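You operate a simulated robot arm through the tools that you are given. There is no shell and no other tool. Be economical: measure what you need, move in short steps, check, and stop when the job is done.

You are at the controls of a simulated two-armed robot. One attempt, no reset.

## Task
Run the yellow notes through as a batch of 50 and put them in the blue tray.
Fine: work at the side desk; set the batch to OFF again and clear the display after.

The check looks at the end state, three seconds after you hand in, the way a careful person would. Anything else that was tipped, shoved, dropped, spilled or broken makes it a failure.

## Robot
Two 6-joint arms with fingered hands on one trunk, hanging from a carriage that runs on a gantry, over the field with the corners [-0.486, -1.573], [0.794, -1.573], [0.794, 0.727], [-0.486, 0.727] (x, y) and turns from -4.887 to 7.103 rad about z. Base frame: it is fixed where the carriage stands at the start and does not move with it; the origin is on the floor, on the carriage's upright axis, x ahead of it, y to its left, z up. Lengths are in m, angles in rad, forces in N, time in s.
The left shoulder is at the start at [0.04, 0.152, 1.503], the right one opposite. With the tool pointing down near the work surface each hand reaches from about 0.1 to 0.58 m from the robot's upright axis, wherever it stands, measured 20 degrees to its own side. Places, roughly: hopper of the note counter [0.6, 0, 0.9]; note counter [0.5, 0, 0.8]; stacker of the note counter [0.4, 0, 0.8]; tray [0.6, 0.3, 0.8]. Payload 4 kg a hand.
The tool frame of a hand sits at the grasp point between the pads (the TCP): z along the fingers, y along the line on which they close. The tips reach 0.03 m beyond it. Largest opening 0.104 m; the body of the gripper starts 0.035 m behind the TCP. The gripper is a hand of 5 fingers: y runs from the thumb to the fingers, the wrist lies at [-0.015, -0.104, -0.178] in the tool frame, and closing takes about 1.5 s.
Orientation is that of the tool frame in the base frame, as a unit quaternion [w, x, y, z]. With the fingers straight down and the wrist toward the robot, the tool's x, y and z point along [0, 1, 0], [1, 0, 0] and [0, 0, -1] of the base frame.

## Interface
- The arms move only by the tool drive_tool. It takes "left_steps", "right_steps" or both (then of equal length, played together; a hand with none holds still); each is a list of rows, each a list of 2 entries, a list of its own where there are three numbers: the shift along the tool's x, y, z in units of 300 mm (1.0 is 300 mm), then the turn, a rotation vector about the tool's x, y, z in units of 180 degrees (1.0 is 180 degrees). In form: [[[tx, ty, tz], [rx, ry, rz]], ...]. A call has 1 to 12 rows; each row is the pose to reach, as a shift and turn from the pose commanded when the call began, along the tool's axes at that moment. "left_grip" and "right_grip" are, for a hand that has rows, the opening, from 0 (shut) to 1 (fully open), set as the call begins (left out, the last holds). A call with a number of a shift or a turn outside -1 to 1 is refused whole. Each row takes 0.2 s and may step no farther than 0.05 m and 0.15 rad from the row before; otherwise, or with a gripper value out of range, the whole call is refused. A pose out of reach is approached as far as the arm can. The call stops where the force on the tool passes 40 N (or 10 N more than at its start, if that is more) or the arm is blocked; 0.2 s more then pass. Each finger travels about 0.045 m/s and halts on what it meets, pressing with about 25 N; the grip force reading is that of the motor and also rises with nothing between the fingers. The clock runs only during rows and for 0.2 s after the last one: add rows that repeat a pose to give the fingers time. It gives the time, the measured TCP pose, the force on the tool (base axes), the opening and the grip force at its end, in the units of the frame above (readings bear some noise), with the torque about the TCP (base axes, N m) and any sound that the robot's microphone picked up.
- Cameras (640 x 400 px; columns grow to the right, rows downward): "scene" is now at [0.2082, 0.0272, 1.7689]; the picture's right is [0.49, -0.87, 0.00], its down [-0.81, -0.46, -0.36] and it looks along [0.32, 0.18, -0.93] (base axes); focal length 289 px, centre (320, 200). "left" rides on the left gripper at [-0.06, -0.083, -0.12] in its tool frame; the picture's right is [-0.79, -0.29, 0.54], its down [0.56, -0.71, 0.44] and it looks along [0.26, 0.65, 0.72] (tool axes); focal length 234 px, centre (320, 200). "right" rides on the right gripper at [0.06, -0.083, -0.119] in its tool frame; the picture's right is [-0.79, 0.29, -0.54], its down [-0.56, -0.71, 0.44] and it looks along [-0.26, 0.65, 0.72] (tool axes); focal length 234 px, centre (320, 200).
- snapshot(camera): a new picture of that camera. It takes no simulated time.
- lift_body(by): slides the trunk up (or, below 0, down) by that many m; the arms and the scene camera ride with it, the base frame stays. It gives what a move gives, with no picture.
- drive_base(legs): drives the robot by 1 to 6 legs, each [ahead, left, turn to the left] in m, m and rad, along the robot's own axes; the way and the turn of a leg run together, so that a leg with both is an arc; at most 1.5 m and 3.142 rad a leg. The arms and the cameras ride along, it lands a little off, and it stops where it bumps. It keeps to its track: a leg is cut to what the track allows. It gives what a move gives.
- curl_fingers(index, middle, ring, little, thumb_bend, thumb_turn, hand): sets how far each is bent, from 0 (flat) to 1 (curled in); at 0.3 the hand is open as for a grip, at 0.7 the pads meet at the TCP. One left out holds its place. A second passes; each finger stops where it meets its share of the squeeze, and holds until it gets a number again. A gripper value or a shape takes the hand back. It gives what a move gives, with no picture; readings hold the bend of each and the force on index, middle, ring, little, thumb and palm. thumb_turn goes from beside the hand (0) to across from the fingers (1), as for a grip.
- set_grasp(shape, hand): the hand has 5 fingers and takes this shape, open, in about a second: jaw (thumb against the fingers, like two jaws); tri (thumb and two fingers); tip (a fingertip pinch); poke (one finger out to press); point (the index stretched); flat (the hand flat); cup (the hand cupped); fist (a fist). The gripper value then closes the fingers along that shape, each until it touches; the sizes above hold for jaw. It gives what a move gives, with no picture.
- pan_tilt(pan, tilt): turns the head with the scene camera to pan (to the left, within 1.501 rad either way) and tilt (down, from -0.506 to 1.204), counted from straight ahead of the robot. It gives what a move gives.
- point_at(camera, pixels): for up to 12 pixels [column, row] of the newest picture of that camera ("zoom" is the newest enlarged one), the place [x, y, z] in the base frame of the surface seen there, good to about 0.002 m. It takes no simulated time.
- inspect(camera, box): a new picture of the part [left, top, right, bottom] of that camera's present view, enlarged. It takes no simulated time.
- job_done(): hands the job in; it is judged then, once.

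Work in short steps. Measure before you move; look again where a grasp or a placing could have gone wrong, and mend it. You have 80 turns and 58 pictures in all, those below and enlarged ones among them. Open the grippers and draw the arms clear of the work before you hand the job in, unless the task says otherwise; then end with one line.

The tools are called as a command line: name --argument value ..., lists and objects as JSON in quotes. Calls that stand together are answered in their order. drive_tool: Moves the arms, as the interface text tells. Its arguments: {"type":"object","properties":{"left_steps":{"type":"array"},"left_grip":{"type":"number"},"right_steps":{"type":"array"},"right_grip":{"type":"number"}},"required":[]} The other tools are called the same way: lift_body (by) slides the trunk up or down; set_grasp (shape, hand) gives the hand a shape; curl_fingers (index, middle, ring, little, thumb_bend, thumb_turn, hand) moves the fingers one by one; drive_base (legs) drives the base; pan_tilt (pan, tilt) turns the head that bears the scene camera; snapshot (camera) takes a picture; point_at (camera, pixels) gives the place of the surface under pixels of a picture; inspect (camera, box) takes an enlarged picture of a part of a camera's view; job_done () hands the job in.

At the start:

```text
t: 0.0
left_position: [0.3509, 0.3929, 1.0984]
left_tcp_rot: [0.001, 0.706, 0.708, 0.0]
left_ft_force: [0.2, -0.2, 1.0]
left_torque: [0.02, 0.01, -0.02]
left_finger_gap: 0.1037
left_gripper_force: 0.1
left_shape: jaw
left_bend: [0.3, 0.3, 0.3, 0.3, 0.3, 0.97]
left_finger forces: [0.0, 0.0, 0.0, 0.0, 0.0, 0.0]
right_position: [0.6214, -0.038, 0.9998]
right_tcp_rot: [0.003, 0.709, 0.705, -0.002]
right_ft_force: [0.0, -0.1, -0.2]
right_torque: [-0.02, 0.01, 0.01]
right_finger_gap: 0.1038
right_gripper_force: 0.0
right_shape: jaw
right_bend: [0.3, 0.3, 0.3, 0.3, 0.3, 0.97]
right_finger forces: [0.1, 0.1, 0.0, 0.1, 0.1, 0.0]
trunk travel left (down, up): [-0.676, 0.124]
robot x, y, heading: [0.001, -0.0021, -0.001]
head pan, tilt: [0.517, 1.201]
```

scene: 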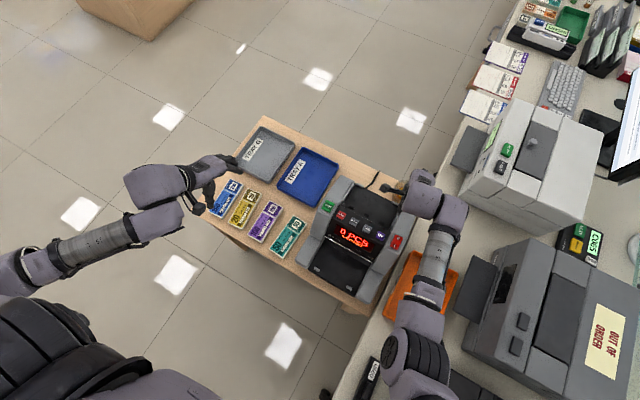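
right: 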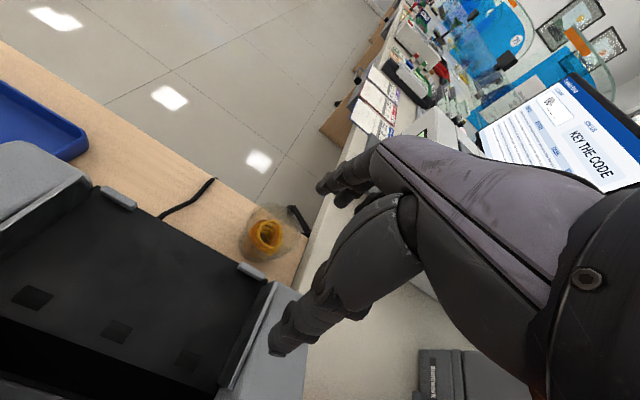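
left: 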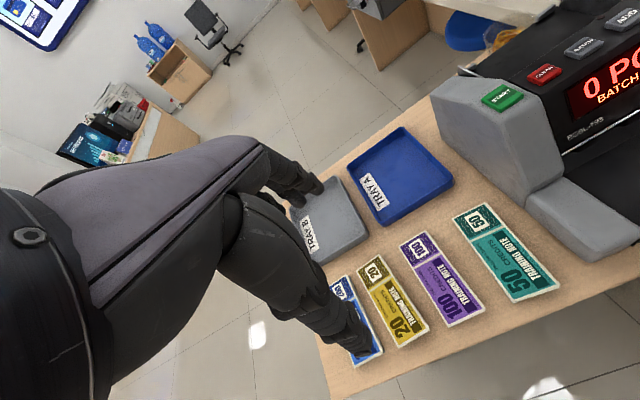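

The scene shows the counter near (350,240), the notes at (243,205) and the blue tray at (308,175). I'll enlarge the counter panel and the notes.

inspect --camera "scene" --box '[290, 160, 430, 310]'

inspect --camera "scene" --box '[190, 110, 350, 270]'

```text
2.67 times, centred on (360, 235) of scene
```

zoom: 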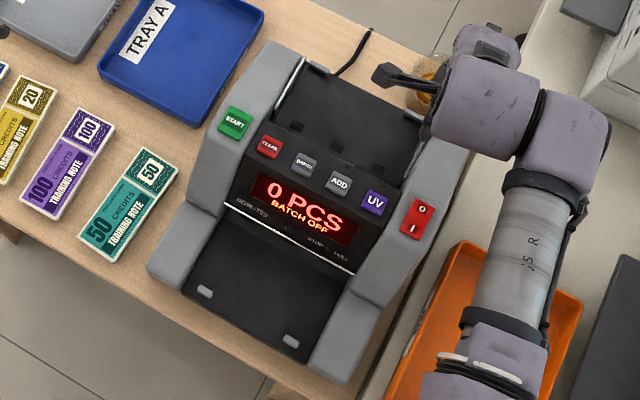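

```text
2.50 times, centred on (270, 190) of scene
```

zoom: 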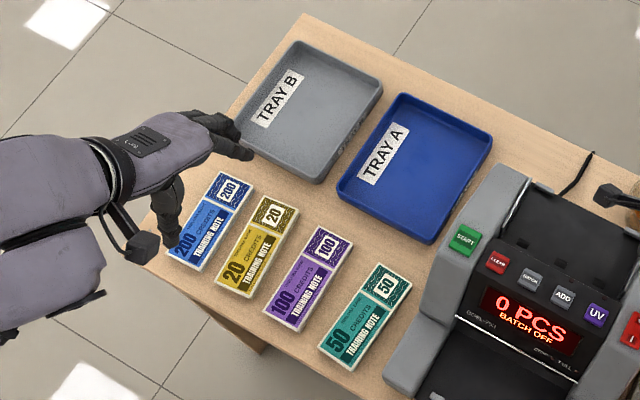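

The yellow pack is at zoom (257,246), buttons at zoom (464,238)…(596,313). I'll measure them along with the tray.

point_at --camera "zoom" --pixels '[[264, 197], [299, 210], [214, 282], [250, 297], [257, 246], [464, 238], [495, 262], [531, 279], [563, 296], [420, 170], [243, 232], [277, 260]]'

point_at --camera "zoom" --pixels '[[400, 92], [492, 140], [338, 192], [429, 244], [405, 130], [208, 222], [300, 330], [150, 250], [500, 170], [640, 230], [385, 375], [560, 190]]'

```text
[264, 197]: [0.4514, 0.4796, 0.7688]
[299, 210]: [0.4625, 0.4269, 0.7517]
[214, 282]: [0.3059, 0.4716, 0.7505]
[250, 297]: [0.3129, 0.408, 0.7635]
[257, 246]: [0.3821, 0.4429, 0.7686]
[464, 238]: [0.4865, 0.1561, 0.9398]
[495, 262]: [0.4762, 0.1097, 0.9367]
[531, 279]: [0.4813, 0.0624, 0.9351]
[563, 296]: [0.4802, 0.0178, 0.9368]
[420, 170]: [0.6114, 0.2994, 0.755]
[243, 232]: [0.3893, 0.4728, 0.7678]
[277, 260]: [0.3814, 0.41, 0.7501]
```

```text
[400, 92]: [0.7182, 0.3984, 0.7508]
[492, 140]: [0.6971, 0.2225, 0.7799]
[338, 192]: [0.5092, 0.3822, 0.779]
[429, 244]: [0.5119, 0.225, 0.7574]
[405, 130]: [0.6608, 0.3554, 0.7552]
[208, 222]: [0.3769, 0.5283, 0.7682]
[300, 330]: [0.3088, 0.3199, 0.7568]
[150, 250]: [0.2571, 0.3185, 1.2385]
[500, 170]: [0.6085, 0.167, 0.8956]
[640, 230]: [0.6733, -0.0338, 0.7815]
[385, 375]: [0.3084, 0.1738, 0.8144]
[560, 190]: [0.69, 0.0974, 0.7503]
```

Yellow pack: x 0.305–0.455, y 0.41–0.475, top 0.7685. The right arm hides the hopper, so I raise it and draw it back.

drive_tool --right_steps '[[[0, 0, -0.15], [0, 0, 0]], [[0, 0, -0.3], [0, 0, 0]], [[0, 0, -0.45], [0, 0, 0]], [[-0.05, -0.15, -0.45], [0, 0, 0]], [[-0.1, -0.3, -0.45], [0, 0, 0]], [[-0.2, -0.4, -0.45], [0, 0, 0]], [[-0.3, -0.5, -0.45], [0, 0, 0]], [[-0.4, -0.6, -0.45], [0, 0, 0]], [[-0.5, -0.7, -0.45], [0, 0, 0]], [[-0.6, -0.8, -0.45], [0, 0, 0]]]'

snapshot --camera "scene"

inspect --camera "scene" --box '[290, 160, 430, 310]'

```text
t: 2.2
left_position: [0.3492, 0.3938, 1.0977]
left_tcp_rot: [0.0, 0.706, 0.708, 0.0]
left_ft_force: [-0.2, 0.1, 0.3]
left_torque: [0.0, -0.01, 0.0]
left_finger_gap: 0.1036
left_gripper_force: 0.2
left_shape: jaw
left_bend: [0.3, 0.3, 0.3, 0.3, 0.3, 0.97]
left_finger forces: [0.0, 0.0, 0.0, 0.0, 0.0, 0.0]
right_position: [0.4022, -0.1647, 1.0797]
right_tcp_rot: [0.037, 0.787, 0.616, -0.011]
right_ft_force: [-0.6, -0.2, 0.2]
right_torque: [0.04, -0.02, -0.02]
right_finger_gap: 0.1039
right_gripper_force: 0.1
right_shape: jaw
right_bend: [0.3, 0.3, 0.3, 0.3, 0.3, 0.97]
right_finger forces: [0.1, 0.0, 0.0, 0.0, 0.1, 0.0]
right hand out of reach, approached as far as the arm can: row 1, 2, 3, 4, 5, 6, 7, 8, 9, 10
trunk travel left (down, up): [-0.676, 0.124]
robot x, y, heading: [-0.0008, 0.0001, 0.001]
head pan, tilt: [0.517, 1.201]
```

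```text
52 pictures are left
```

scene: 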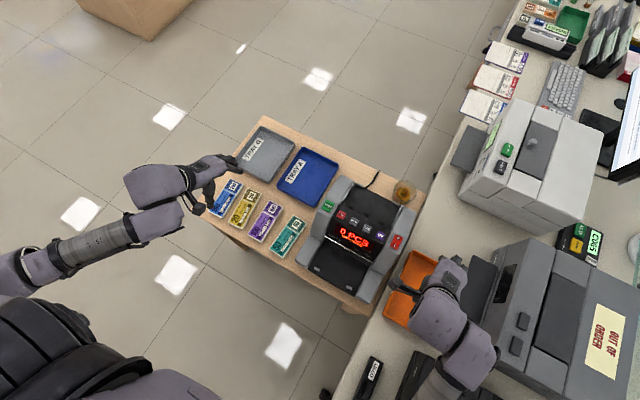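

```text
2.67 times, centred on (360, 235) of scene
```

zoom: 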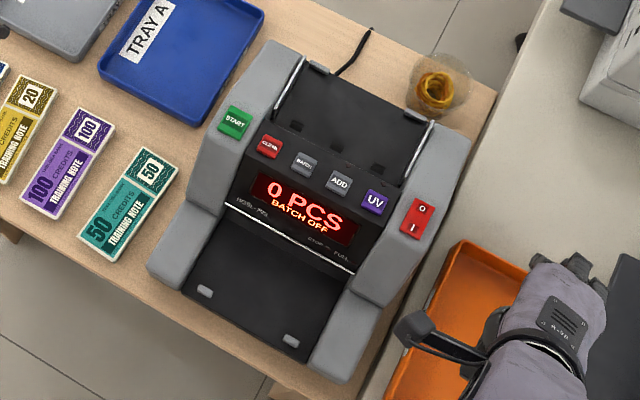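

The hopper is now visible in the zoom: slot between white edges (300,65) and (425,140). I'll measure hopper, stacker and buttons.

point_at --camera "zoom" --pixels '[[318, 68], [408, 122], [365, 100], [290, 115], [345, 145], [395, 175], [290, 60], [440, 130], [320, 125], [378, 168], [285, 135], [345, 105]]'

point_at --camera "zoom" --pixels '[[235, 122], [269, 146], [304, 164], [339, 182], [374, 202], [418, 217], [222, 215], [355, 290], [265, 290], [205, 290], [290, 340], [438, 85]]'

```text
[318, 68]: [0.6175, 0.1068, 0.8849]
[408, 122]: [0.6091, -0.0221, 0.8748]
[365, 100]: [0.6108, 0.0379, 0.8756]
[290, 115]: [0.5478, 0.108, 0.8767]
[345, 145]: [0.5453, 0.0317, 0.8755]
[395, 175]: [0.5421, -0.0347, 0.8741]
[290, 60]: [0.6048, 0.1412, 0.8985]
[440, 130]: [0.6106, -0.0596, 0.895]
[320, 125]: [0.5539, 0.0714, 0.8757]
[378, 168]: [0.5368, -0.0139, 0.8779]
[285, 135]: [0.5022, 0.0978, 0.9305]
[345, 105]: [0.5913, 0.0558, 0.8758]
```

```text
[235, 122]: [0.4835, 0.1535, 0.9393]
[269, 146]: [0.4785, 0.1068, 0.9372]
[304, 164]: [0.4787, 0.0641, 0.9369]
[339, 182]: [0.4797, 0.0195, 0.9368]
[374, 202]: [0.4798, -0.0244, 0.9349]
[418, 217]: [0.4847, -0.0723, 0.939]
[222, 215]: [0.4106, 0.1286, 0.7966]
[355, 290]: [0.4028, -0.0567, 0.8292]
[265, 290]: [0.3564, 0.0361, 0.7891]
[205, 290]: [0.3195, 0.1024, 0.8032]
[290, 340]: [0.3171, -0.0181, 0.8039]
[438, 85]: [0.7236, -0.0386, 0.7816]
```

Hopper floor z≈0.875, x≈0.52–0.62, y≈-0.04–0.12; BATCH button at (0.479,0.064,0.937). I move the base left then ahead to put everything in good reach, and form the right hand into poke.

drive_base --legs '[[0, 0.15, 0], [0.12, 0, 0]]'

set_grasp --shape "poke" --hand "right"

snapshot --camera "right"

snapshot --camera "scene"

```text
t: 4.4
left_position: [0.4686, 0.5427, 1.0986]
left_tcp_rot: [0.001, 0.706, 0.708, 0.001]
left_ft_force: [0.5, 0.1, -0.3]
left_torque: [0.01, 0.02, 0.01]
left_finger_gap: 0.1039
left_gripper_force: 0.1
left_shape: jaw
left_bend: [0.3, 0.3, 0.3, 0.3, 0.3, 0.97]
left_finger forces: [0.0, 0.0, 0.1, 0.1, 0.0, 0.0]
right_position: [0.5209, -0.0163, 1.0798]
right_tcp_rot: [0.037, 0.787, 0.615, -0.011]
right_ft_force: [-1.0, -0.2, 0.1]
right_torque: [-0.01, 0.01, -0.02]
right_finger_gap: 0.104
right_gripper_force: 0.1
right_shape: jaw
right_bend: [0.3, 0.3, 0.3, 0.3, 0.3, 0.97]
right_finger forces: [0.0, 0.0, 0.1, 0.0, 0.1, 0.0]
trunk travel left (down, up): [-0.676, 0.124]
robot x, y, heading: [0.1197, 0.148, -0.002]
head pan, tilt: [0.517, 1.201]
```

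```text
t: 5.3
left_position: [0.468, 0.542, 1.0978]
left_tcp_rot: [0.001, 0.706, 0.708, 0.001]
left_ft_force: [-0.4, 0.7, 0.0]
left_torque: [-0.02, -0.01, -0.01]
left_finger_gap: 0.1038
left_gripper_force: 0.1
left_shape: jaw
left_bend: [0.3, 0.3, 0.3, 0.3, 0.3, 0.97]
left_finger forces: [0.1, 0.0, 0.0, 0.1, 0.0, 0.1]
right_position: [0.5213, -0.0166, 1.0813]
right_tcp_rot: [0.037, 0.788, 0.614, -0.012]
right_ft_force: [0.5, -0.3, 0.2]
right_torque: [0.02, -0.02, 0.02]
right_finger_gap: 0.0
right_gripper_force: 0.2
right_shape: poke
right_bend: [0.7, 0.7, 0.99, 0.99, 1.0, 1.0]
right_finger forces: [0.1, 0.0, 0.0, 0.0, 0.0, 0.1]
trunk travel left (down, up): [-0.676, 0.124]
robot x, y, heading: [0.1178, 0.1476, -0.003]
head pan, tilt: [0.517, 1.201]
```

```text
50 pictures are left
```

right: 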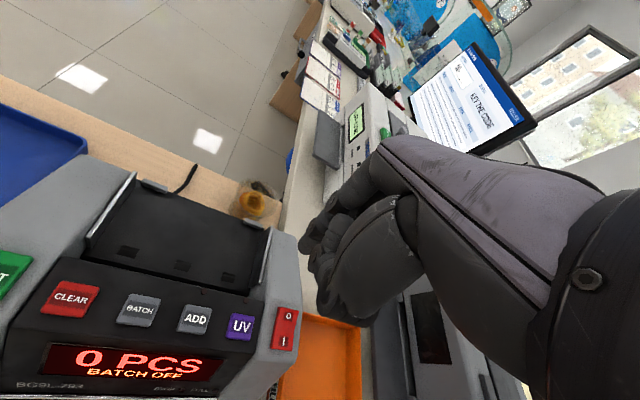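

```text
49 pictures are left
```

scene: 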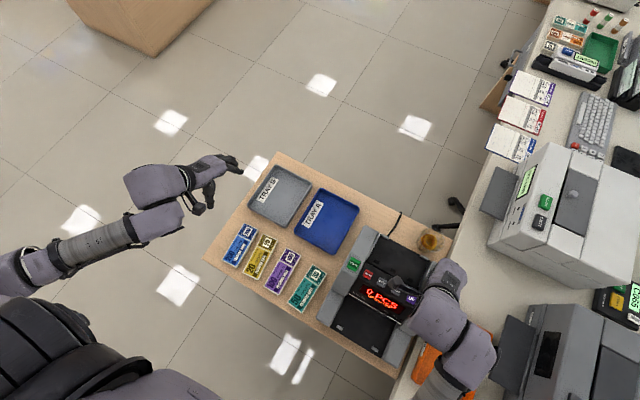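

Poke shape has index and middle both out, which is wide for 44 mm button pitch; I'll fold everything but the index and inspect.

curl_fingers --hand "right" --index 0.55 --middle 1 --ring 1 --little 1 --thumb_bend 1 --thumb_turn 0.5

inspect --camera "right" --box '[240, 100, 480, 340]'

inspect --camera "scene" --box '[340, 210, 500, 370]'

```text
t: 6.3
left_position: [0.4688, 0.5427, 1.0984]
left_tcp_rot: [0.001, 0.706, 0.708, 0.001]
left_ft_force: [0.3, 0.9, 0.4]
left_torque: [0.02, 0.01, 0.04]
left_finger_gap: 0.1038
left_gripper_force: 0.1
left_shape: jaw
left_bend: [0.3, 0.3, 0.3, 0.3, 0.3, 0.97]
left_finger forces: [0.1, 0.0, 0.1, 0.0, 0.0, 0.0]
right_position: [0.521, -0.0168, 1.08]
right_tcp_rot: [0.037, 0.788, 0.615, -0.011]
right_ft_force: [0.1, -0.9, 0.1]
right_torque: [0.04, 0.0, -0.01]
right_finger_gap: 0.0372
right_gripper_force: 0.0
right_shape: fingers
right_bend: [0.55, 1.0, 1.0, 1.0, 1.0, 0.51]
right_finger forces: [0.0, 0.0, 0.0, 0.0, 0.1, 0.1]
trunk travel left (down, up): [-0.676, 0.124]
robot x, y, heading: [0.1186, 0.1449, -0.007]
head pan, tilt: [0.517, 1.201]
```

```text
1.67 times, centred on (360, 220) of right
```

zoom: 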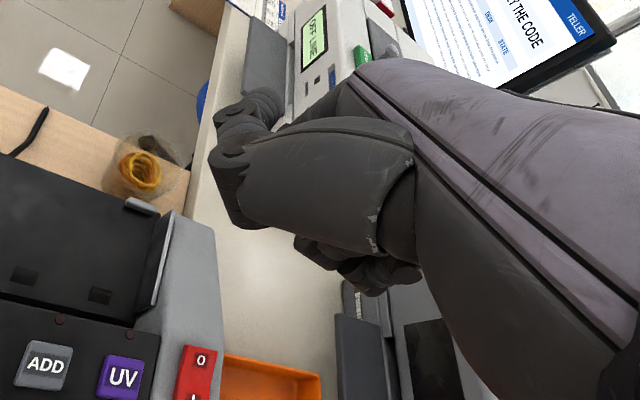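

```text
2.50 times, centred on (420, 290) of scene
```

zoom: 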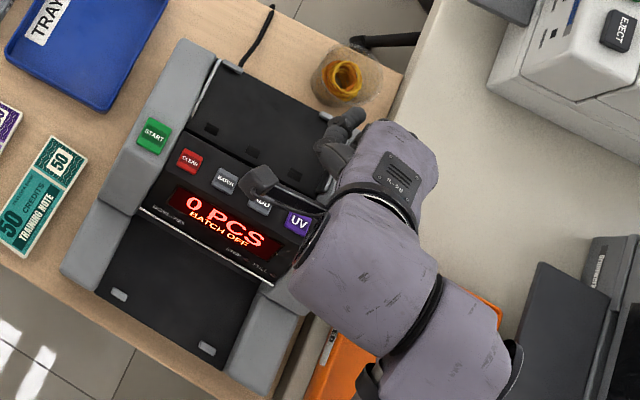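

Index appears at zoom (335,130) in the scene. I measure points along it.

point_at --camera "zoom" --pixels '[[352, 116], [325, 140], [330, 155], [330, 172], [345, 130], [322, 150], [370, 140], [258, 182], [324, 190]]'

snapshot --camera "left"

```text
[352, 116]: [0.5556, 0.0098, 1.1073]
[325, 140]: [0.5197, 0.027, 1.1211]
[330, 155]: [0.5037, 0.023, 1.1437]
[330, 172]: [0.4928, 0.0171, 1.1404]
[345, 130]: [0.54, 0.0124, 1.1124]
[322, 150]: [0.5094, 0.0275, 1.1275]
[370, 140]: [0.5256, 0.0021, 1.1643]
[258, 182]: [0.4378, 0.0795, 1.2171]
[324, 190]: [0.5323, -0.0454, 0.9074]
```

```text
46 pictures are left
```

left: 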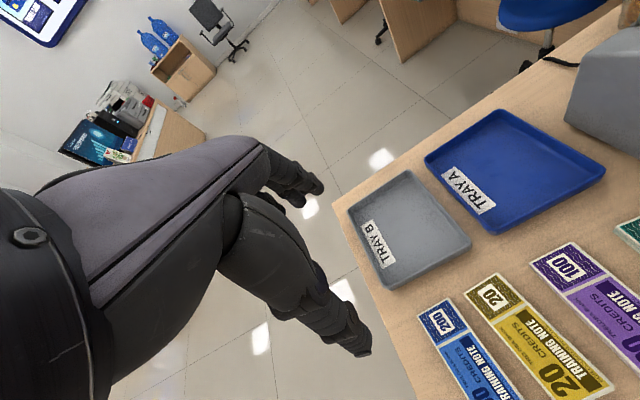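

I'll set the index to the 0.7 grip bend (tip ~0.03 beyond TCP) and move over the BATCH button, staying high, to check where the tip is.

curl_fingers --hand "right" --index 0.7 --thumb_turn 0.3

drive_tool --right_steps '[[[0.09, -0.02, 0.06], [0, 0, 0]], [[0.18, -0.04, 0.12], [0, 0, 0]], [[0.27, -0.06, 0.18], [0, 0, 0]], [[0.357, -0.07, 0.23], [0, 0, 0]], [[0.357, -0.07, 0.23], [0, 0, 0]]]'

snapshot --camera "right"

inspect --camera "scene" --box '[320, 190, 480, 350]'

```text
t: 7.3
left_position: [0.4692, 0.5419, 1.0985]
left_tcp_rot: [0.0, 0.706, 0.708, 0.001]
left_ft_force: [0.5, -0.3, 0.2]
left_torque: [0.0, -0.02, 0.02]
left_finger_gap: 0.104
left_gripper_force: 0.1
left_shape: jaw
left_bend: [0.3, 0.3, 0.3, 0.3, 0.3, 0.97]
left_finger forces: [0.0, 0.0, 0.0, 0.0, 0.0, 0.0]
right_position: [0.5213, -0.0164, 1.0801]
right_tcp_rot: [0.036, 0.787, 0.616, -0.012]
right_ft_force: [-0.2, -0.5, -1.0]
right_torque: [0.02, -0.01, -0.01]
right_finger_gap: 0.0495
right_gripper_force: 0.1
right_shape: fingers
right_bend: [0.7, 1.0, 1.0, 1.0, 1.0, 0.31]
right_finger forces: [0.0, 0.0, 0.0, 0.1, 0.0, 0.0]
trunk travel left (down, up): [-0.676, 0.124]
robot x, y, heading: [0.1223, 0.1498, 0.003]
head pan, tilt: [0.517, 1.201]
```

```text
t: 8.3
left_position: [0.468, 0.542, 1.0982]
left_tcp_rot: [0.0, 0.706, 0.708, 0.0]
left_ft_force: [-0.2, -0.2, 0.1]
left_torque: [0.01, 0.0, 0.01]
left_finger_gap: 0.1036
left_gripper_force: 0.0
left_shape: jaw
left_bend: [0.3, 0.3, 0.3, 0.3, 0.3, 0.97]
left_finger forces: [0.0, 0.1, 0.0, 0.0, 0.0, 0.0]
right_position: [0.5337, -0.0057, 0.9815]
right_tcp_rot: [0.11, 0.768, 0.628, -0.061]
right_ft_force: [0.0, -0.5, 0.3]
right_torque: [0.0, 0.0, -0.02]
right_finger_gap: 0.0494
right_gripper_force: 0.2
right_shape: fingers
right_bend: [0.7, 1.0, 1.0, 1.0, 1.0, 0.31]
right_finger forces: [0.1, 0.1, 0.0, 0.0, 0.0, 0.0]
right hand out of reach, approached as far as the arm can: row 1, 2, 3, 4
trunk travel left (down, up): [-0.676, 0.124]
robot x, y, heading: [0.118, 0.1531, 0.003]
head pan, tilt: [0.517, 1.201]
stopped in row 4 (right hand): the arm was blocked; the commanded pose is now the measured one
```

```text
45 pictures are left
```

right: 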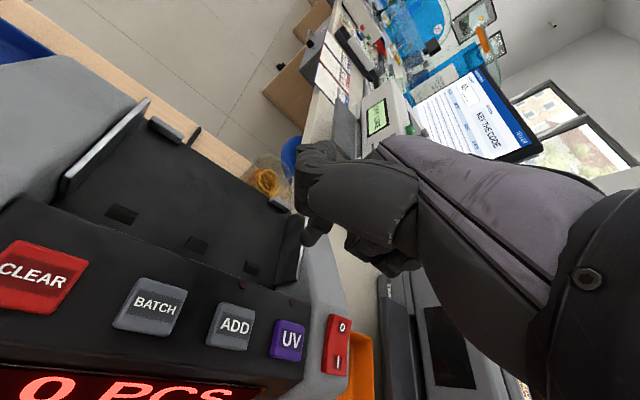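

```text
2.50 times, centred on (400, 270) of scene
```

zoom: 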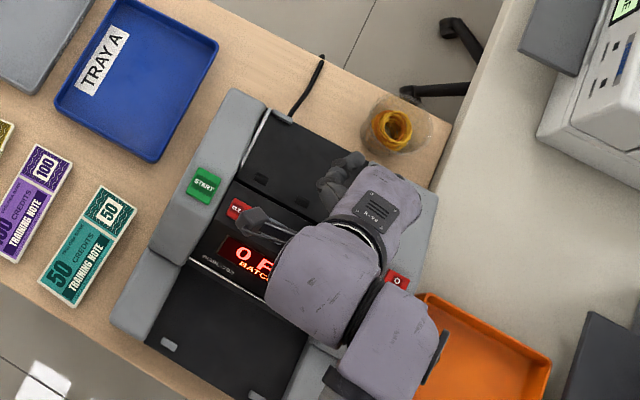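

The arm hit its own limits (target high relative to the trunk). Lifting the trunk should give it room and clear the machine.

lift_body --by 0.12

drive_tool --right_steps '[[[0, -0.05, 0.0], [0, 0, 0]], [[0, -0.1, 0.0], [0, 0, 0]]]'

```text
t: 9.8
left_position: [0.4697, 0.5419, 1.2173]
left_tcp_rot: [0.0, 0.706, 0.708, 0.001]
left_ft_force: [-0.5, 0.1, 0.0]
left_torque: [0.0, -0.01, -0.04]
left_finger_gap: 0.1037
left_gripper_force: 0.0
left_shape: jaw
left_bend: [0.3, 0.3, 0.3, 0.3, 0.3, 0.97]
left_finger forces: [0.1, 0.0, 0.0, 0.0, 0.0, 0.0]
right_position: [0.5332, -0.0048, 1.102]
right_tcp_rot: [0.108, 0.768, 0.629, -0.06]
right_ft_force: [0.4, 0.2, -0.3]
right_torque: [-0.02, 0.01, 0.0]
right_finger_gap: 0.0493
right_gripper_force: 0.0
right_shape: fingers
right_bend: [0.7, 1.0, 1.0, 1.0, 1.0, 0.31]
right_finger forces: [0.0, 0.0, 0.0, 0.0, 0.0, 0.1]
trunk travel left (down, up): [-0.796, 0.004]
robot x, y, heading: [0.119, 0.1485, -0.001]
head pan, tilt: [0.517, 1.201]
```

```text
t: 10.4
left_position: [0.4685, 0.5414, 1.2175]
left_tcp_rot: [0.0, 0.707, 0.707, 0.001]
left_ft_force: [0.1, -0.3, -0.4]
left_torque: [-0.02, 0.0, 0.02]
left_finger_gap: 0.1037
left_gripper_force: 0.0
left_shape: jaw
left_bend: [0.3, 0.3, 0.3, 0.3, 0.3, 0.97]
left_finger forces: [0.0, 0.0, 0.1, 0.0, 0.1, 0.0]
right_position: [0.514, -0.0123, 1.1009]
right_tcp_rot: [0.127, 0.765, 0.629, -0.062]
right_ft_force: [0.1, -0.3, 0.0]
right_torque: [0.0, 0.03, -0.02]
right_finger_gap: 0.0496
right_gripper_force: 0.2
right_shape: fingers
right_bend: [0.7, 1.0, 1.0, 1.0, 1.0, 0.31]
right_finger forces: [0.0, 0.0, 0.0, 0.0, 0.1, 0.0]
right hand out of reach, approached as far as the arm can: row 2
trunk travel left (down, up): [-0.796, 0.004]
robot x, y, heading: [0.1183, 0.1491, 0.0]
head pan, tilt: [0.517, 1.201]
```

With the trunk high I straighten the hand (turn of ~0.34 rad) while descending 6 cm.

drive_tool --right_steps '[[[0, 0, 0.07], [0, 0, 0]], [[0, 0, 0.14], [0.01, 0.03, -0.02]], [[0, 0, 0.2], [0.02, 0.058, -0.04]], [[0, 0, 0.2], [0.029, 0.085, -0.061]]]'

```text
t: 11.4
left_position: [0.4686, 0.5423, 1.2192]
left_tcp_rot: [0.001, 0.706, 0.708, 0.001]
left_ft_force: [0.5, 0.2, -0.1]
left_torque: [0.01, 0.0, 0.01]
left_finger_gap: 0.1038
left_gripper_force: 0.1
left_shape: jaw
left_bend: [0.3, 0.3, 0.3, 0.3, 0.3, 0.97]
left_finger forces: [0.0, 0.0, 0.0, 0.1, 0.0, 0.1]
right_position: [0.5071, 0.0017, 1.0465]
right_tcp_rot: [0.046, 0.743, 0.667, -0.029]
right_ft_force: [-0.3, -0.1, -0.1]
right_torque: [0.01, -0.01, 0.0]
right_finger_gap: 0.0499
right_gripper_force: 0.1
right_shape: fingers
right_bend: [0.7, 1.0, 1.0, 1.0, 1.0, 0.31]
right_finger forces: [0.0, 0.0, 0.1, 0.0, 0.1, 0.0]
right hand out of reach, approached as far as the arm can: row 3, 4
trunk travel left (down, up): [-0.796, 0.004]
robot x, y, heading: [0.1178, 0.1452, -0.0]
head pan, tilt: [0.517, 1.201]
```

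Still limited; shifting the base left 0.06 and back 0.03 puts the hand near BATCH with better arm geometry.

drive_base --legs '[[-0.04, 0.07, 0]]'

drive_tool --right_steps '[[[0, 0, 0.05], [0, 0, 0]], [[0, 0, 0.1], [0, 0, 0]], [[0, 0, 0.1], [0, 0, 0]]]'

snapshot --camera "right"

inspect --camera "scene" --box '[320, 190, 480, 350]'

```text
t: 12.4
left_position: [0.429, 0.6117, 1.2175]
left_tcp_rot: [0.001, 0.707, 0.707, 0.0]
left_ft_force: [0.4, -0.7, -1.2]
left_torque: [-0.02, -0.02, 0.03]
left_finger_gap: 0.1036
left_gripper_force: 0.1
left_shape: jaw
left_bend: [0.3, 0.3, 0.3, 0.3, 0.3, 0.97]
left_finger forces: [0.0, 0.1, 0.0, 0.0, 0.0, 0.0]
right_position: [0.4665, 0.0716, 1.0465]
right_tcp_rot: [0.046, 0.744, 0.666, -0.029]
right_ft_force: [-0.8, 0.2, 0.1]
right_torque: [-0.05, -0.03, -0.01]
right_finger_gap: 0.0496
right_gripper_force: 0.2
right_shape: fingers
right_bend: [0.7, 1.0, 1.0, 1.0, 1.0, 0.31]
right_finger forces: [0.1, 0.0, 0.0, 0.0, 0.0, 0.0]
trunk travel left (down, up): [-0.796, 0.004]
robot x, y, heading: [0.0781, 0.2191, 0.002]
head pan, tilt: [0.517, 1.201]
```

```text
t: 13.2
left_position: [0.4289, 0.6113, 1.2184]
left_tcp_rot: [0.001, 0.708, 0.707, 0.001]
left_ft_force: [0.1, -0.3, -0.8]
left_torque: [0.02, -0.02, -0.04]
left_finger_gap: 0.1033
left_gripper_force: 0.1
left_shape: jaw
left_bend: [0.3, 0.3, 0.3, 0.3, 0.3, 0.97]
left_finger forces: [0.1, 0.0, 0.1, 0.0, 0.0, 0.0]
right_position: [0.4673, 0.0657, 1.0161]
right_tcp_rot: [0.046, 0.744, 0.666, -0.029]
right_ft_force: [-0.4, -0.2, 0.0]
right_torque: [0.02, 0.0, -0.01]
right_finger_gap: 0.0497
right_gripper_force: 0.0
right_shape: fingers
right_bend: [0.7, 1.0, 1.0, 1.0, 1.0, 0.31]
right_finger forces: [0.1, 0.0, 0.0, 0.1, 0.1, 0.0]
trunk travel left (down, up): [-0.796, 0.004]
robot x, y, heading: [0.0779, 0.2182, 0.001]
head pan, tilt: [0.517, 1.201]
```

```text
43 pictures are left
```

right: 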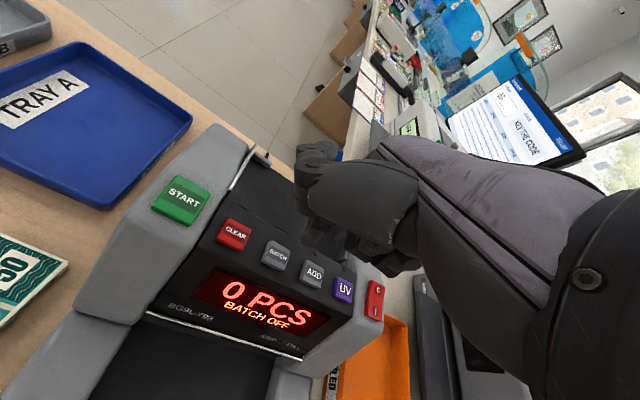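

```text
2.50 times, centred on (400, 270) of scene
```

zoom: 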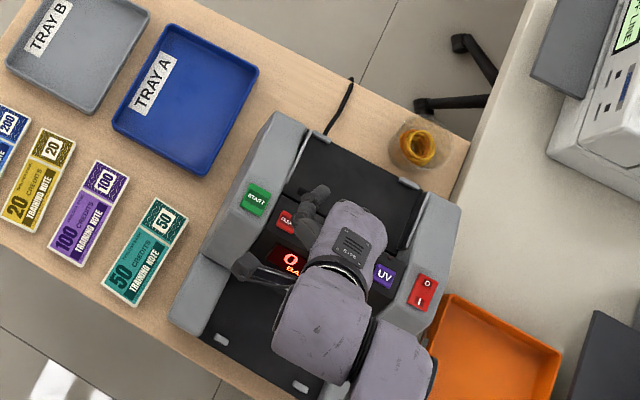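

I need the actual index tip; enlarge the right camera around (310,230) and measure.

inspect --camera "right" --box '[240, 120, 440, 320]'

point_at --camera "zoom" --pixels '[[200, 75], [180, 120], [190, 165], [215, 205], [225, 225], [215, 240], [240, 235], [270, 240], [300, 290], [150, 60], [130, 90], [370, 290]]'

```text
2.00 times, centred on (340, 220) of right
```

zoom: 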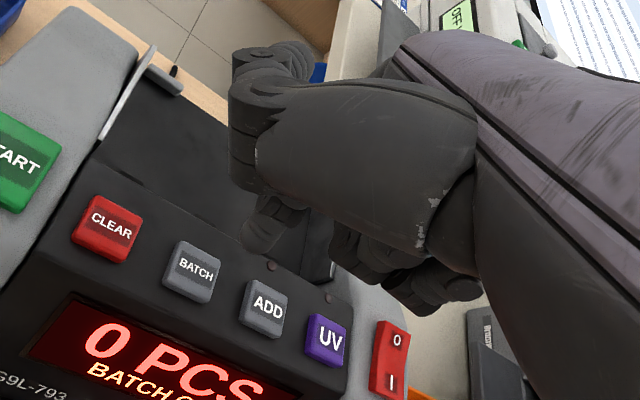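

```text
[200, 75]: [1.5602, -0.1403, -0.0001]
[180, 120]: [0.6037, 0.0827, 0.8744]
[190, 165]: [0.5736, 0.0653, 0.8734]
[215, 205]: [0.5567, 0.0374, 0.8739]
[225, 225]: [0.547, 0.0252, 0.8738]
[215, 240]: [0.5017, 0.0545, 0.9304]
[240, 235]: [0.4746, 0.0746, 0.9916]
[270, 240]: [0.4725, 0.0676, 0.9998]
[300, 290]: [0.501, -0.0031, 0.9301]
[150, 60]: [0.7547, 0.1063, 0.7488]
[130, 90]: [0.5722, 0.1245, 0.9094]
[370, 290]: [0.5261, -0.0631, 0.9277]
```

Index tip is at ≈(0.474,0.075,0.99), i.e. TCP+(0.007,0.009,-0.03). Check heights of the folded fingers.

point_at --camera "zoom" --pixels '[[350, 255], [345, 235], [380, 275], [420, 295], [430, 312], [465, 290], [250, 248], [262, 225], [390, 250]]'

```text
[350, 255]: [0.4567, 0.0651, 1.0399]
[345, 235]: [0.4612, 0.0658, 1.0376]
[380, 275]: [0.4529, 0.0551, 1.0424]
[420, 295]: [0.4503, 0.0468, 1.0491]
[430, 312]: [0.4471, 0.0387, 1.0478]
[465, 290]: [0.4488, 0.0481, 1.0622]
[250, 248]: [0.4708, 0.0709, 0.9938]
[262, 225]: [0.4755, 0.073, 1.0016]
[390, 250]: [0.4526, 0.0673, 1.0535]
```

Others are ~4.5 cm higher, so the index can press cleanly. Press BATCH: shift to button, down ~54 mm, and back up.

drive_tool --right_steps '[[[-0.0133, 0.0193, 0.0], [0, 0, 0]], [[-0.0133, 0.0193, 0.12], [0, 0, 0]], [[-0.009, 0.018, 0.16], [0, 0, 0]], [[-0.008, 0.018, 0.183], [0, 0, 0]], [[-0.008, 0.018, 0.183], [0, 0, 0]]]'

inspect --camera "right" --box '[140, 120, 400, 390]'

```text
t: 14.4
left_position: [0.4299, 0.6109, 1.218]
left_tcp_rot: [0.001, 0.707, 0.708, 0.001]
left_ft_force: [-0.1, 0.3, 1.5]
left_torque: [-0.01, 0.0, 0.0]
left_finger_gap: 0.1036
left_gripper_force: 0.0
left_shape: jaw
left_bend: [0.3, 0.3, 0.3, 0.3, 0.3, 0.97]
left_finger forces: [0.0, 0.0, 0.1, 0.0, 0.0, 0.1]
right_position: [0.4742, 0.059, 0.9646]
right_tcp_rot: [0.047, 0.745, 0.665, -0.029]
right_ft_force: [0.5, 0.1, 4.8]
right_torque: [0.06, -0.05, 0.0]
right_finger_gap: 0.0498
right_gripper_force: 2.2
right_shape: fingers
right_bend: [0.7, 1.0, 1.0, 1.0, 1.0, 0.31]
right_finger forces: [4.8, 0.1, 0.1, 0.0, 0.0, 0.1]
trunk travel left (down, up): [-0.796, 0.004]
robot x, y, heading: [0.0807, 0.2222, 0.001]
head pan, tilt: [0.517, 1.201]
heard: click
```

```text
1.48 times, centred on (270, 255) of right
```

zoom: 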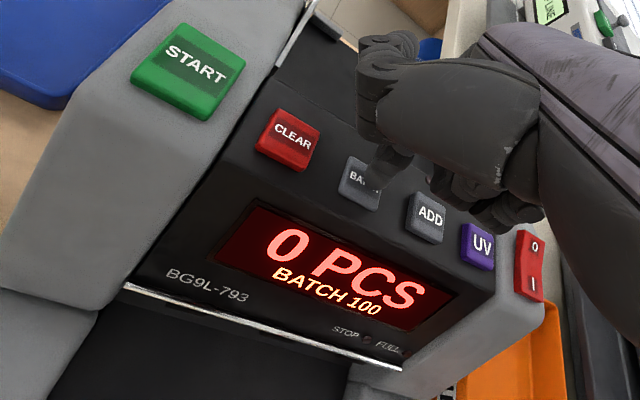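

A click and the display reads BATCH 100. I lift 12 mm and press again.

drive_tool --right_steps '[[[0, 0, -0.04], [0, 0, 0]], [[0, 0, -0.04], [0, 0, 0]], [[0, 0, -0.01], [0, 0, 0]], [[0, 0, 0.001], [0, 0, 0]], [[0, 0, 0.001], [0, 0, 0]], [[0, 0, -0.1], [0, 0, 0]]]'

inspect --camera "right" --box '[140, 120, 400, 390]'

```text
t: 15.8
left_position: [0.429, 0.6114, 1.2185]
left_tcp_rot: [0.0, 0.707, 0.708, 0.001]
left_ft_force: [0.5, 0.5, -0.1]
left_torque: [0.01, -0.02, -0.01]
left_finger_gap: 0.1039
left_gripper_force: 0.0
left_shape: jaw
left_bend: [0.3, 0.3, 0.3, 0.3, 0.3, 0.97]
left_finger forces: [0.1, 0.0, 0.0, 0.0, 0.1, 0.0]
right_position: [0.4723, 0.0627, 0.9925]
right_tcp_rot: [0.047, 0.743, 0.667, -0.03]
right_ft_force: [-0.3, 0.5, 0.5]
right_torque: [0.0, 0.02, -0.02]
right_finger_gap: 0.0497
right_gripper_force: 0.1
right_shape: fingers
right_bend: [0.7, 1.0, 1.0, 1.0, 1.0, 0.31]
right_finger forces: [0.1, 0.1, 0.0, 0.0, 0.0, 0.0]
trunk travel left (down, up): [-0.796, 0.004]
robot x, y, heading: [0.0766, 0.2205, -0.006]
head pan, tilt: [0.517, 1.201]
heard: click
```

```text
1.48 times, centred on (270, 255) of right
```

zoom: 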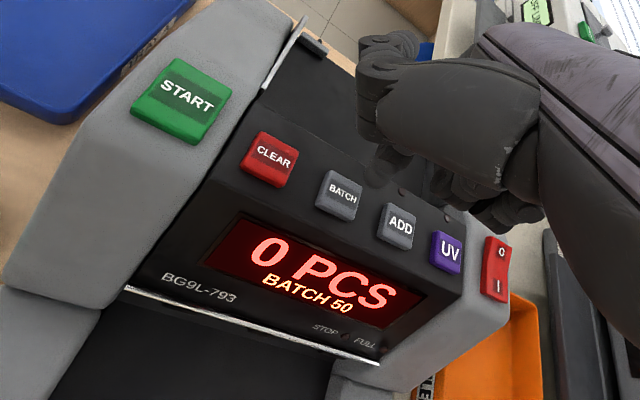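

BATCH 50 is set. I raise the right hand a bit and drive the robot to y≈0.72 then turn it to face −y, so that the left hand can take the yellow pack across its width.

drive_tool --right_steps '[[[0, 0, -0.12], [0, 0, 0]], [[0, 0, -0.24], [0, 0, 0]]]'

drive_base --legs '[[0, 0.49, 0], [-0.05, 0, 0], [0, 0, -1.571]]'

snapshot --camera "scene"

snapshot --camera "left"

```text
t: 16.4
left_position: [0.4273, 0.6119, 1.219]
left_tcp_rot: [0.001, 0.707, 0.707, 0.0]
left_ft_force: [-0.1, 0.2, 0.5]
left_torque: [-0.01, 0.0, -0.02]
left_finger_gap: 0.1039
left_gripper_force: 0.0
left_shape: jaw
left_bend: [0.3, 0.3, 0.3, 0.3, 0.3, 0.97]
left_finger forces: [0.0, 0.1, 0.1, 0.1, 0.0, 0.0]
right_position: [0.4728, 0.0692, 1.0604]
right_tcp_rot: [0.046, 0.749, 0.661, -0.028]
right_ft_force: [0.3, 0.1, -0.2]
right_torque: [0.02, 0.0, 0.0]
right_finger_gap: 0.0494
right_gripper_force: 0.0
right_shape: fingers
right_bend: [0.7, 1.0, 1.0, 1.0, 1.0, 0.31]
right_finger forces: [0.1, 0.0, 0.0, 0.0, 0.0, 0.0]
right hand out of reach, approached as far as the arm can: row 2
trunk travel left (down, up): [-0.796, 0.004]
robot x, y, heading: [0.0808, 0.2178, 0.001]
head pan, tilt: [0.517, 1.201]
```

```text
t: 23.7
left_position: [0.4204, 0.3517, 1.2184]
left_tcp_rot: [0.001, 1.0, -0.005, 0.0]
left_ft_force: [-0.6, 0.2, -0.4]
left_torque: [0.01, -0.01, 0.01]
left_finger_gap: 0.1036
left_gripper_force: 0.0
left_shape: jaw
left_bend: [0.3, 0.3, 0.3, 0.3, 0.3, 0.97]
left_finger forces: [0.0, 0.0, 0.0, 0.0, 0.1, 0.0]
right_position: [-0.1245, 0.3119, 1.0592]
right_tcp_rot: [0.013, 0.996, -0.066, -0.053]
right_ft_force: [0.6, -0.1, 0.3]
right_torque: [0.02, -0.01, 0.0]
right_finger_gap: 0.0496
right_gripper_force: 0.2
right_shape: fingers
right_bend: [0.7, 1.0, 1.0, 1.0, 1.0, 0.31]
right_finger forces: [0.0, 0.0, 0.1, 0.0, 0.1, 0.0]
trunk travel left (down, up): [-0.796, 0.004]
robot x, y, heading: [0.0309, 0.6991, -1.582]
head pan, tilt: [0.517, 1.201]
```

```text
38 pictures are left
```

scene: 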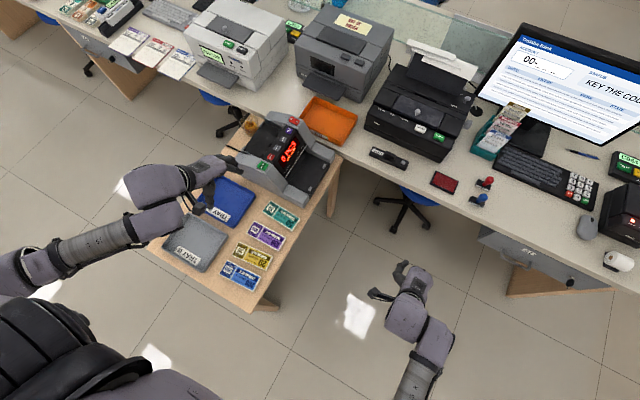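

```text
37 pictures are left
```

left: 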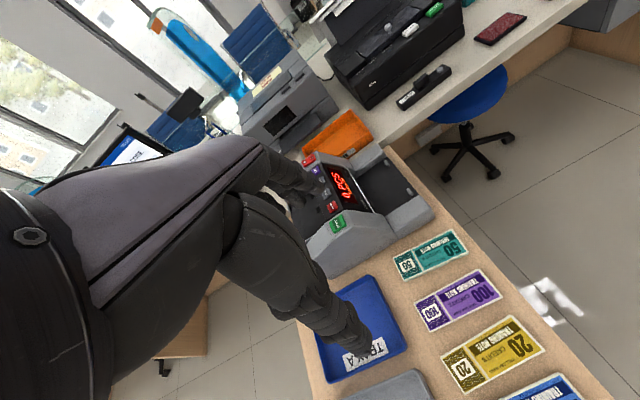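

Left hand is at (0.42,0.352,1.218) with closing line along base y as needed. I shift the robot 0.1 in +x, lower the trunk, then move the arm in over the pack.

drive_base --legs '[[-0.027, 0.1, 0]]'

lift_body --by -0.16

drive_tool --left_steps '[[[-0.09, -0.05, 0.08], [0, 0, 0]], [[-0.18, -0.1, 0.16], [0, 0, 0]], [[-0.27, -0.15, 0.24], [0, 0, 0]], [[-0.36, -0.2, 0.32], [0, 0, 0]], [[-0.46, -0.2, 0.38], [0, 0, 0]], [[-0.46, -0.2, 0.38], [0, 0, 0]]]'

```text
t: 24.8
left_position: [0.5194, 0.3727, 1.2182]
left_tcp_rot: [0.0, 1.0, -0.004, 0.0]
left_ft_force: [-0.3, -0.1, -0.2]
left_torque: [-0.02, 0.02, -0.03]
left_finger_gap: 0.1038
left_gripper_force: 0.0
left_shape: jaw
left_bend: [0.3, 0.3, 0.3, 0.3, 0.3, 0.97]
left_finger forces: [0.0, 0.0, 0.1, 0.0, 0.0, 0.0]
right_position: [-0.0248, 0.3338, 1.0615]
right_tcp_rot: [0.013, 0.996, -0.066, -0.053]
right_ft_force: [0.0, -0.2, -0.3]
right_torque: [0.0, -0.02, -0.03]
right_finger_gap: 0.0497
right_gripper_force: 0.2
right_shape: fingers
right_bend: [0.7, 1.0, 1.0, 1.0, 1.0, 0.31]
right_finger forces: [0.1, 0.0, 0.1, 0.1, 0.1, 0.1]
trunk travel left (down, up): [-0.796, 0.004]
robot x, y, heading: [0.1306, 0.7239, -1.583]
head pan, tilt: [0.517, 1.201]
```

```text
t: 26.7
left_position: [0.5179, 0.3727, 1.0581]
left_tcp_rot: [0.001, 1.0, -0.004, 0.0]
left_ft_force: [1.0, -0.1, 0.3]
left_torque: [0.0, 0.02, -0.05]
left_finger_gap: 0.1037
left_gripper_force: 0.2
left_shape: jaw
left_bend: [0.3, 0.3, 0.3, 0.3, 0.3, 0.97]
left_finger forces: [0.0, 0.0, 0.0, 0.0, 0.1, 0.0]
right_position: [-0.0236, 0.3342, 0.9006]
right_tcp_rot: [0.014, 0.996, -0.066, -0.053]
right_ft_force: [-0.3, 0.4, 0.0]
right_torque: [-0.02, 0.0, 0.01]
right_finger_gap: 0.0497
right_gripper_force: 0.0
right_shape: fingers
right_bend: [0.7, 1.0, 1.0, 1.0, 1.0, 0.31]
right_finger forces: [0.0, 0.0, 0.0, 0.0, 0.0, 0.0]
trunk travel left (down, up): [-0.636, 0.164]
robot x, y, heading: [0.1299, 0.7281, -1.582]
head pan, tilt: [0.517, 1.201]
```

```text
t: 28.1
left_position: [0.3822, 0.435, 0.9439]
left_tcp_rot: [0.001, 1.0, -0.005, 0.0]
left_ft_force: [0.5, -0.7, 0.0]
left_torque: [0.05, 0.01, 0.03]
left_finger_gap: 0.1037
left_gripper_force: 0.1
left_shape: jaw
left_bend: [0.3, 0.3, 0.3, 0.3, 0.3, 0.97]
left_finger forces: [0.0, 0.0, 0.0, 0.0, 0.0, 0.1]
right_position: [-0.0241, 0.3334, 0.9001]
right_tcp_rot: [0.013, 0.996, -0.066, -0.053]
right_ft_force: [-0.2, -0.2, -0.6]
right_torque: [0.02, 0.0, -0.01]
right_finger_gap: 0.0496
right_gripper_force: 0.2
right_shape: fingers
right_bend: [0.7, 1.0, 1.0, 1.0, 1.0, 0.31]
right_finger forces: [0.0, 0.0, 0.0, 0.0, 0.0, 0.1]
trunk travel left (down, up): [-0.636, 0.164]
robot x, y, heading: [0.1306, 0.7273, -1.583]
head pan, tilt: [0.517, 1.201]
```

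Hand reaches (0.382,0.435,0.944). I look from the left camera and the scene to refine over the pack.

snapshot --camera "left"

inspect --camera "scene" --box '[120, 130, 320, 330]'

```text
36 pictures are left
```

left: 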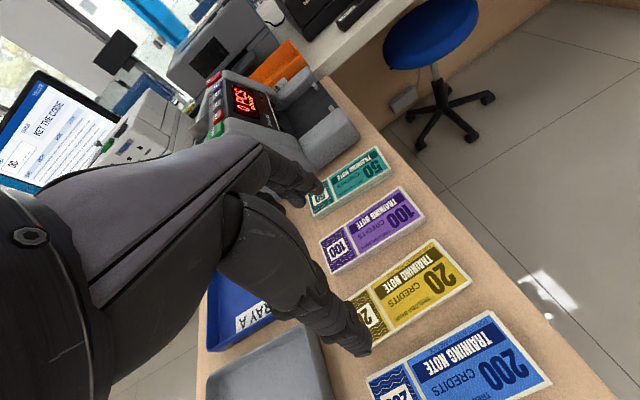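

```text
2.00 times, centred on (220, 230) of scene
```

zoom: 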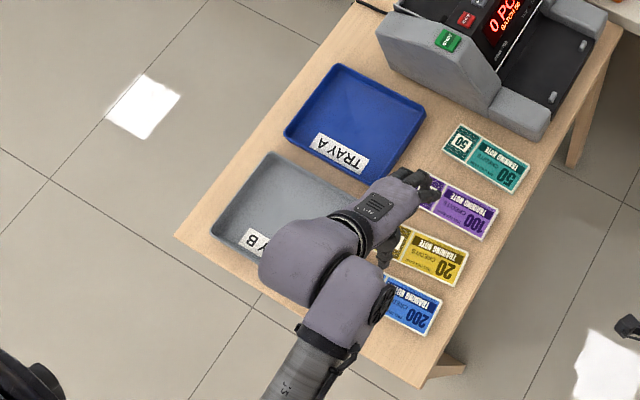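

I measure yellow pack edges in the left picture: corners near (432,241), (471,279), (368,300), (395,333).

snapshot --camera "left"

point_at --camera "left" --pixels '[[432, 243], [467, 279], [390, 268], [425, 304], [352, 294], [388, 328], [400, 220], [444, 331], [318, 195], [355, 318], [300, 200], [330, 300]]'

```text
34 pictures are left
```

left: 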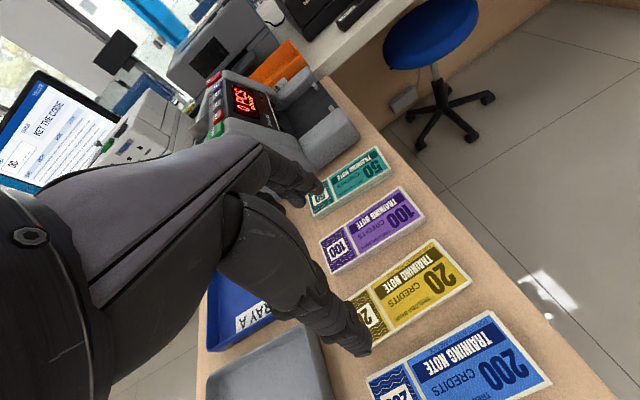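

```text
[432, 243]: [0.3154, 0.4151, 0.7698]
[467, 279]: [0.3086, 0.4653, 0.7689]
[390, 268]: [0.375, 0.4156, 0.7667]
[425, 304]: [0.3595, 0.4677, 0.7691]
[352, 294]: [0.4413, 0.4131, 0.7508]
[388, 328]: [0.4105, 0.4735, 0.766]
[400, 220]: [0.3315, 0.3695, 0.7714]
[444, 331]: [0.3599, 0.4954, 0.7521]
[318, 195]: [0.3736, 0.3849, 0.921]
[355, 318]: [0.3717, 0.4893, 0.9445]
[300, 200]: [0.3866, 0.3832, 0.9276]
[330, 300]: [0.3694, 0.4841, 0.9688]
```

Pack is y 0.411–0.476 (centre 0.443); finger tips at y≈0.385 and thumb ≈0.489. I set the opening to ~85 mm, centre on y 0.443 and descend to z 0.80.

drive_tool --left_grip 0.82 --left_steps '[[[0, -0.027, 0], [0, 0, 0]], [[0, -0.027, 0], [0, 0, 0]], [[0, -0.027, 0.12], [0, 0, 0]], [[0, -0.027, 0.24], [0, 0, 0]], [[0, -0.027, 0.36], [0, 0, 0]], [[0, -0.027, 0.42], [0, 0, 0]], [[0, -0.027, 0.47], [0, 0, 0]], [[0, -0.027, 0.47], [0, 0, 0]]]'

inspect --camera "left" --box '[200, 120, 480, 400]'

inspect --camera "scene" --box '[250, 190, 370, 310]'

```text
t: 29.9
left_position: [0.3812, 0.4411, 0.8027]
left_tcp_rot: [0.001, 1.0, -0.005, -0.001]
left_ft_force: [-0.4, 0.2, -0.5]
left_torque: [0.01, -0.01, -0.01]
left_finger_gap: 0.0854
left_gripper_force: 0.0
left_shape: jaw
left_bend: [0.27, 0.34, 0.31, 0.31, 0.47, 0.98]
left_finger forces: [0.0, 0.0, 0.0, 0.1, 0.0, 0.1]
right_position: [-0.0248, 0.334, 0.8991]
right_tcp_rot: [0.012, 0.996, -0.066, -0.053]
right_ft_force: [-0.5, 0.7, 0.3]
right_torque: [0.03, 0.03, -0.01]
right_finger_gap: 0.0498
right_gripper_force: 0.0
right_shape: fingers
right_bend: [0.7, 1.0, 1.0, 1.0, 1.0, 0.31]
right_finger forces: [0.1, 0.0, 0.0, 0.1, 0.0, 0.0]
trunk travel left (down, up): [-0.636, 0.164]
robot x, y, heading: [0.1247, 0.7238, -1.585]
head pan, tilt: [0.517, 1.201]
```

```text
1.43 times, centred on (340, 260) of left
```

zoom: 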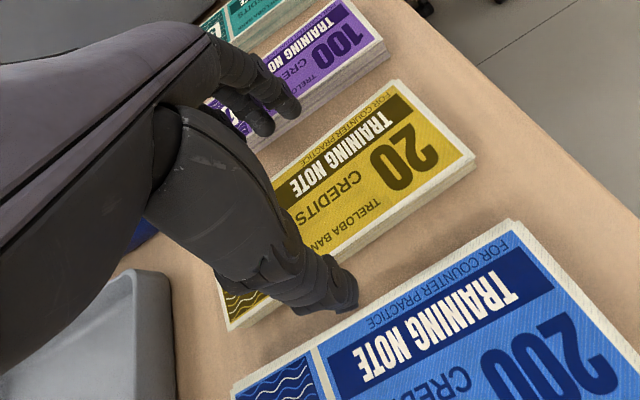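

```text
3.33 times, centred on (310, 250) of scene
```

zoom: 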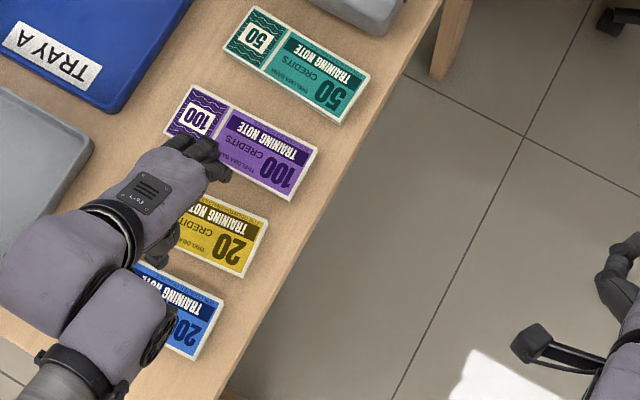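

Fingers look close to the purple pack; I measure the tips precisely with a fresh left view.

inspect --camera "left" --box '[290, 130, 430, 350]'

point_at --camera "zoom" --pixels '[[209, 111], [214, 130], [196, 90], [225, 145], [230, 170], [270, 130], [300, 110], [266, 370], [240, 395], [285, 345], [200, 120], [180, 145]]'

```text
1.82 times, centred on (360, 240) of left
```

zoom: 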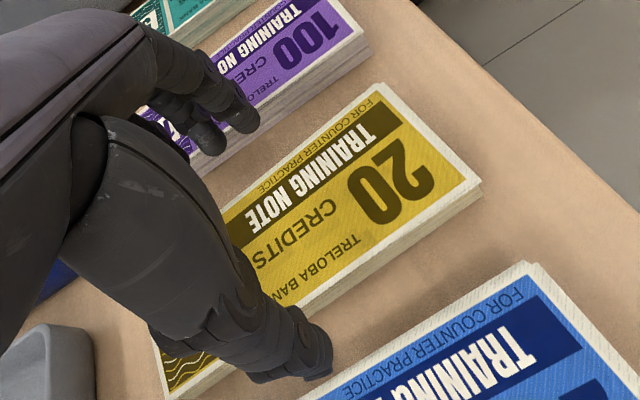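

```text
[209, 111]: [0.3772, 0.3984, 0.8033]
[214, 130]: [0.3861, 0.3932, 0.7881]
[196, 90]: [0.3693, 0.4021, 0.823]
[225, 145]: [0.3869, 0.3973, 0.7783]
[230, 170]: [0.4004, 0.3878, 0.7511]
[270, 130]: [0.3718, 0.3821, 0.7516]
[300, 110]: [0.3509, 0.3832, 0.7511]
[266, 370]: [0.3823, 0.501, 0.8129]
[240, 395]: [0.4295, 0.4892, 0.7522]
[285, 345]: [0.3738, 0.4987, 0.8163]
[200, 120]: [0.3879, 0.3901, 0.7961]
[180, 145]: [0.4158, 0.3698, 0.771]
```

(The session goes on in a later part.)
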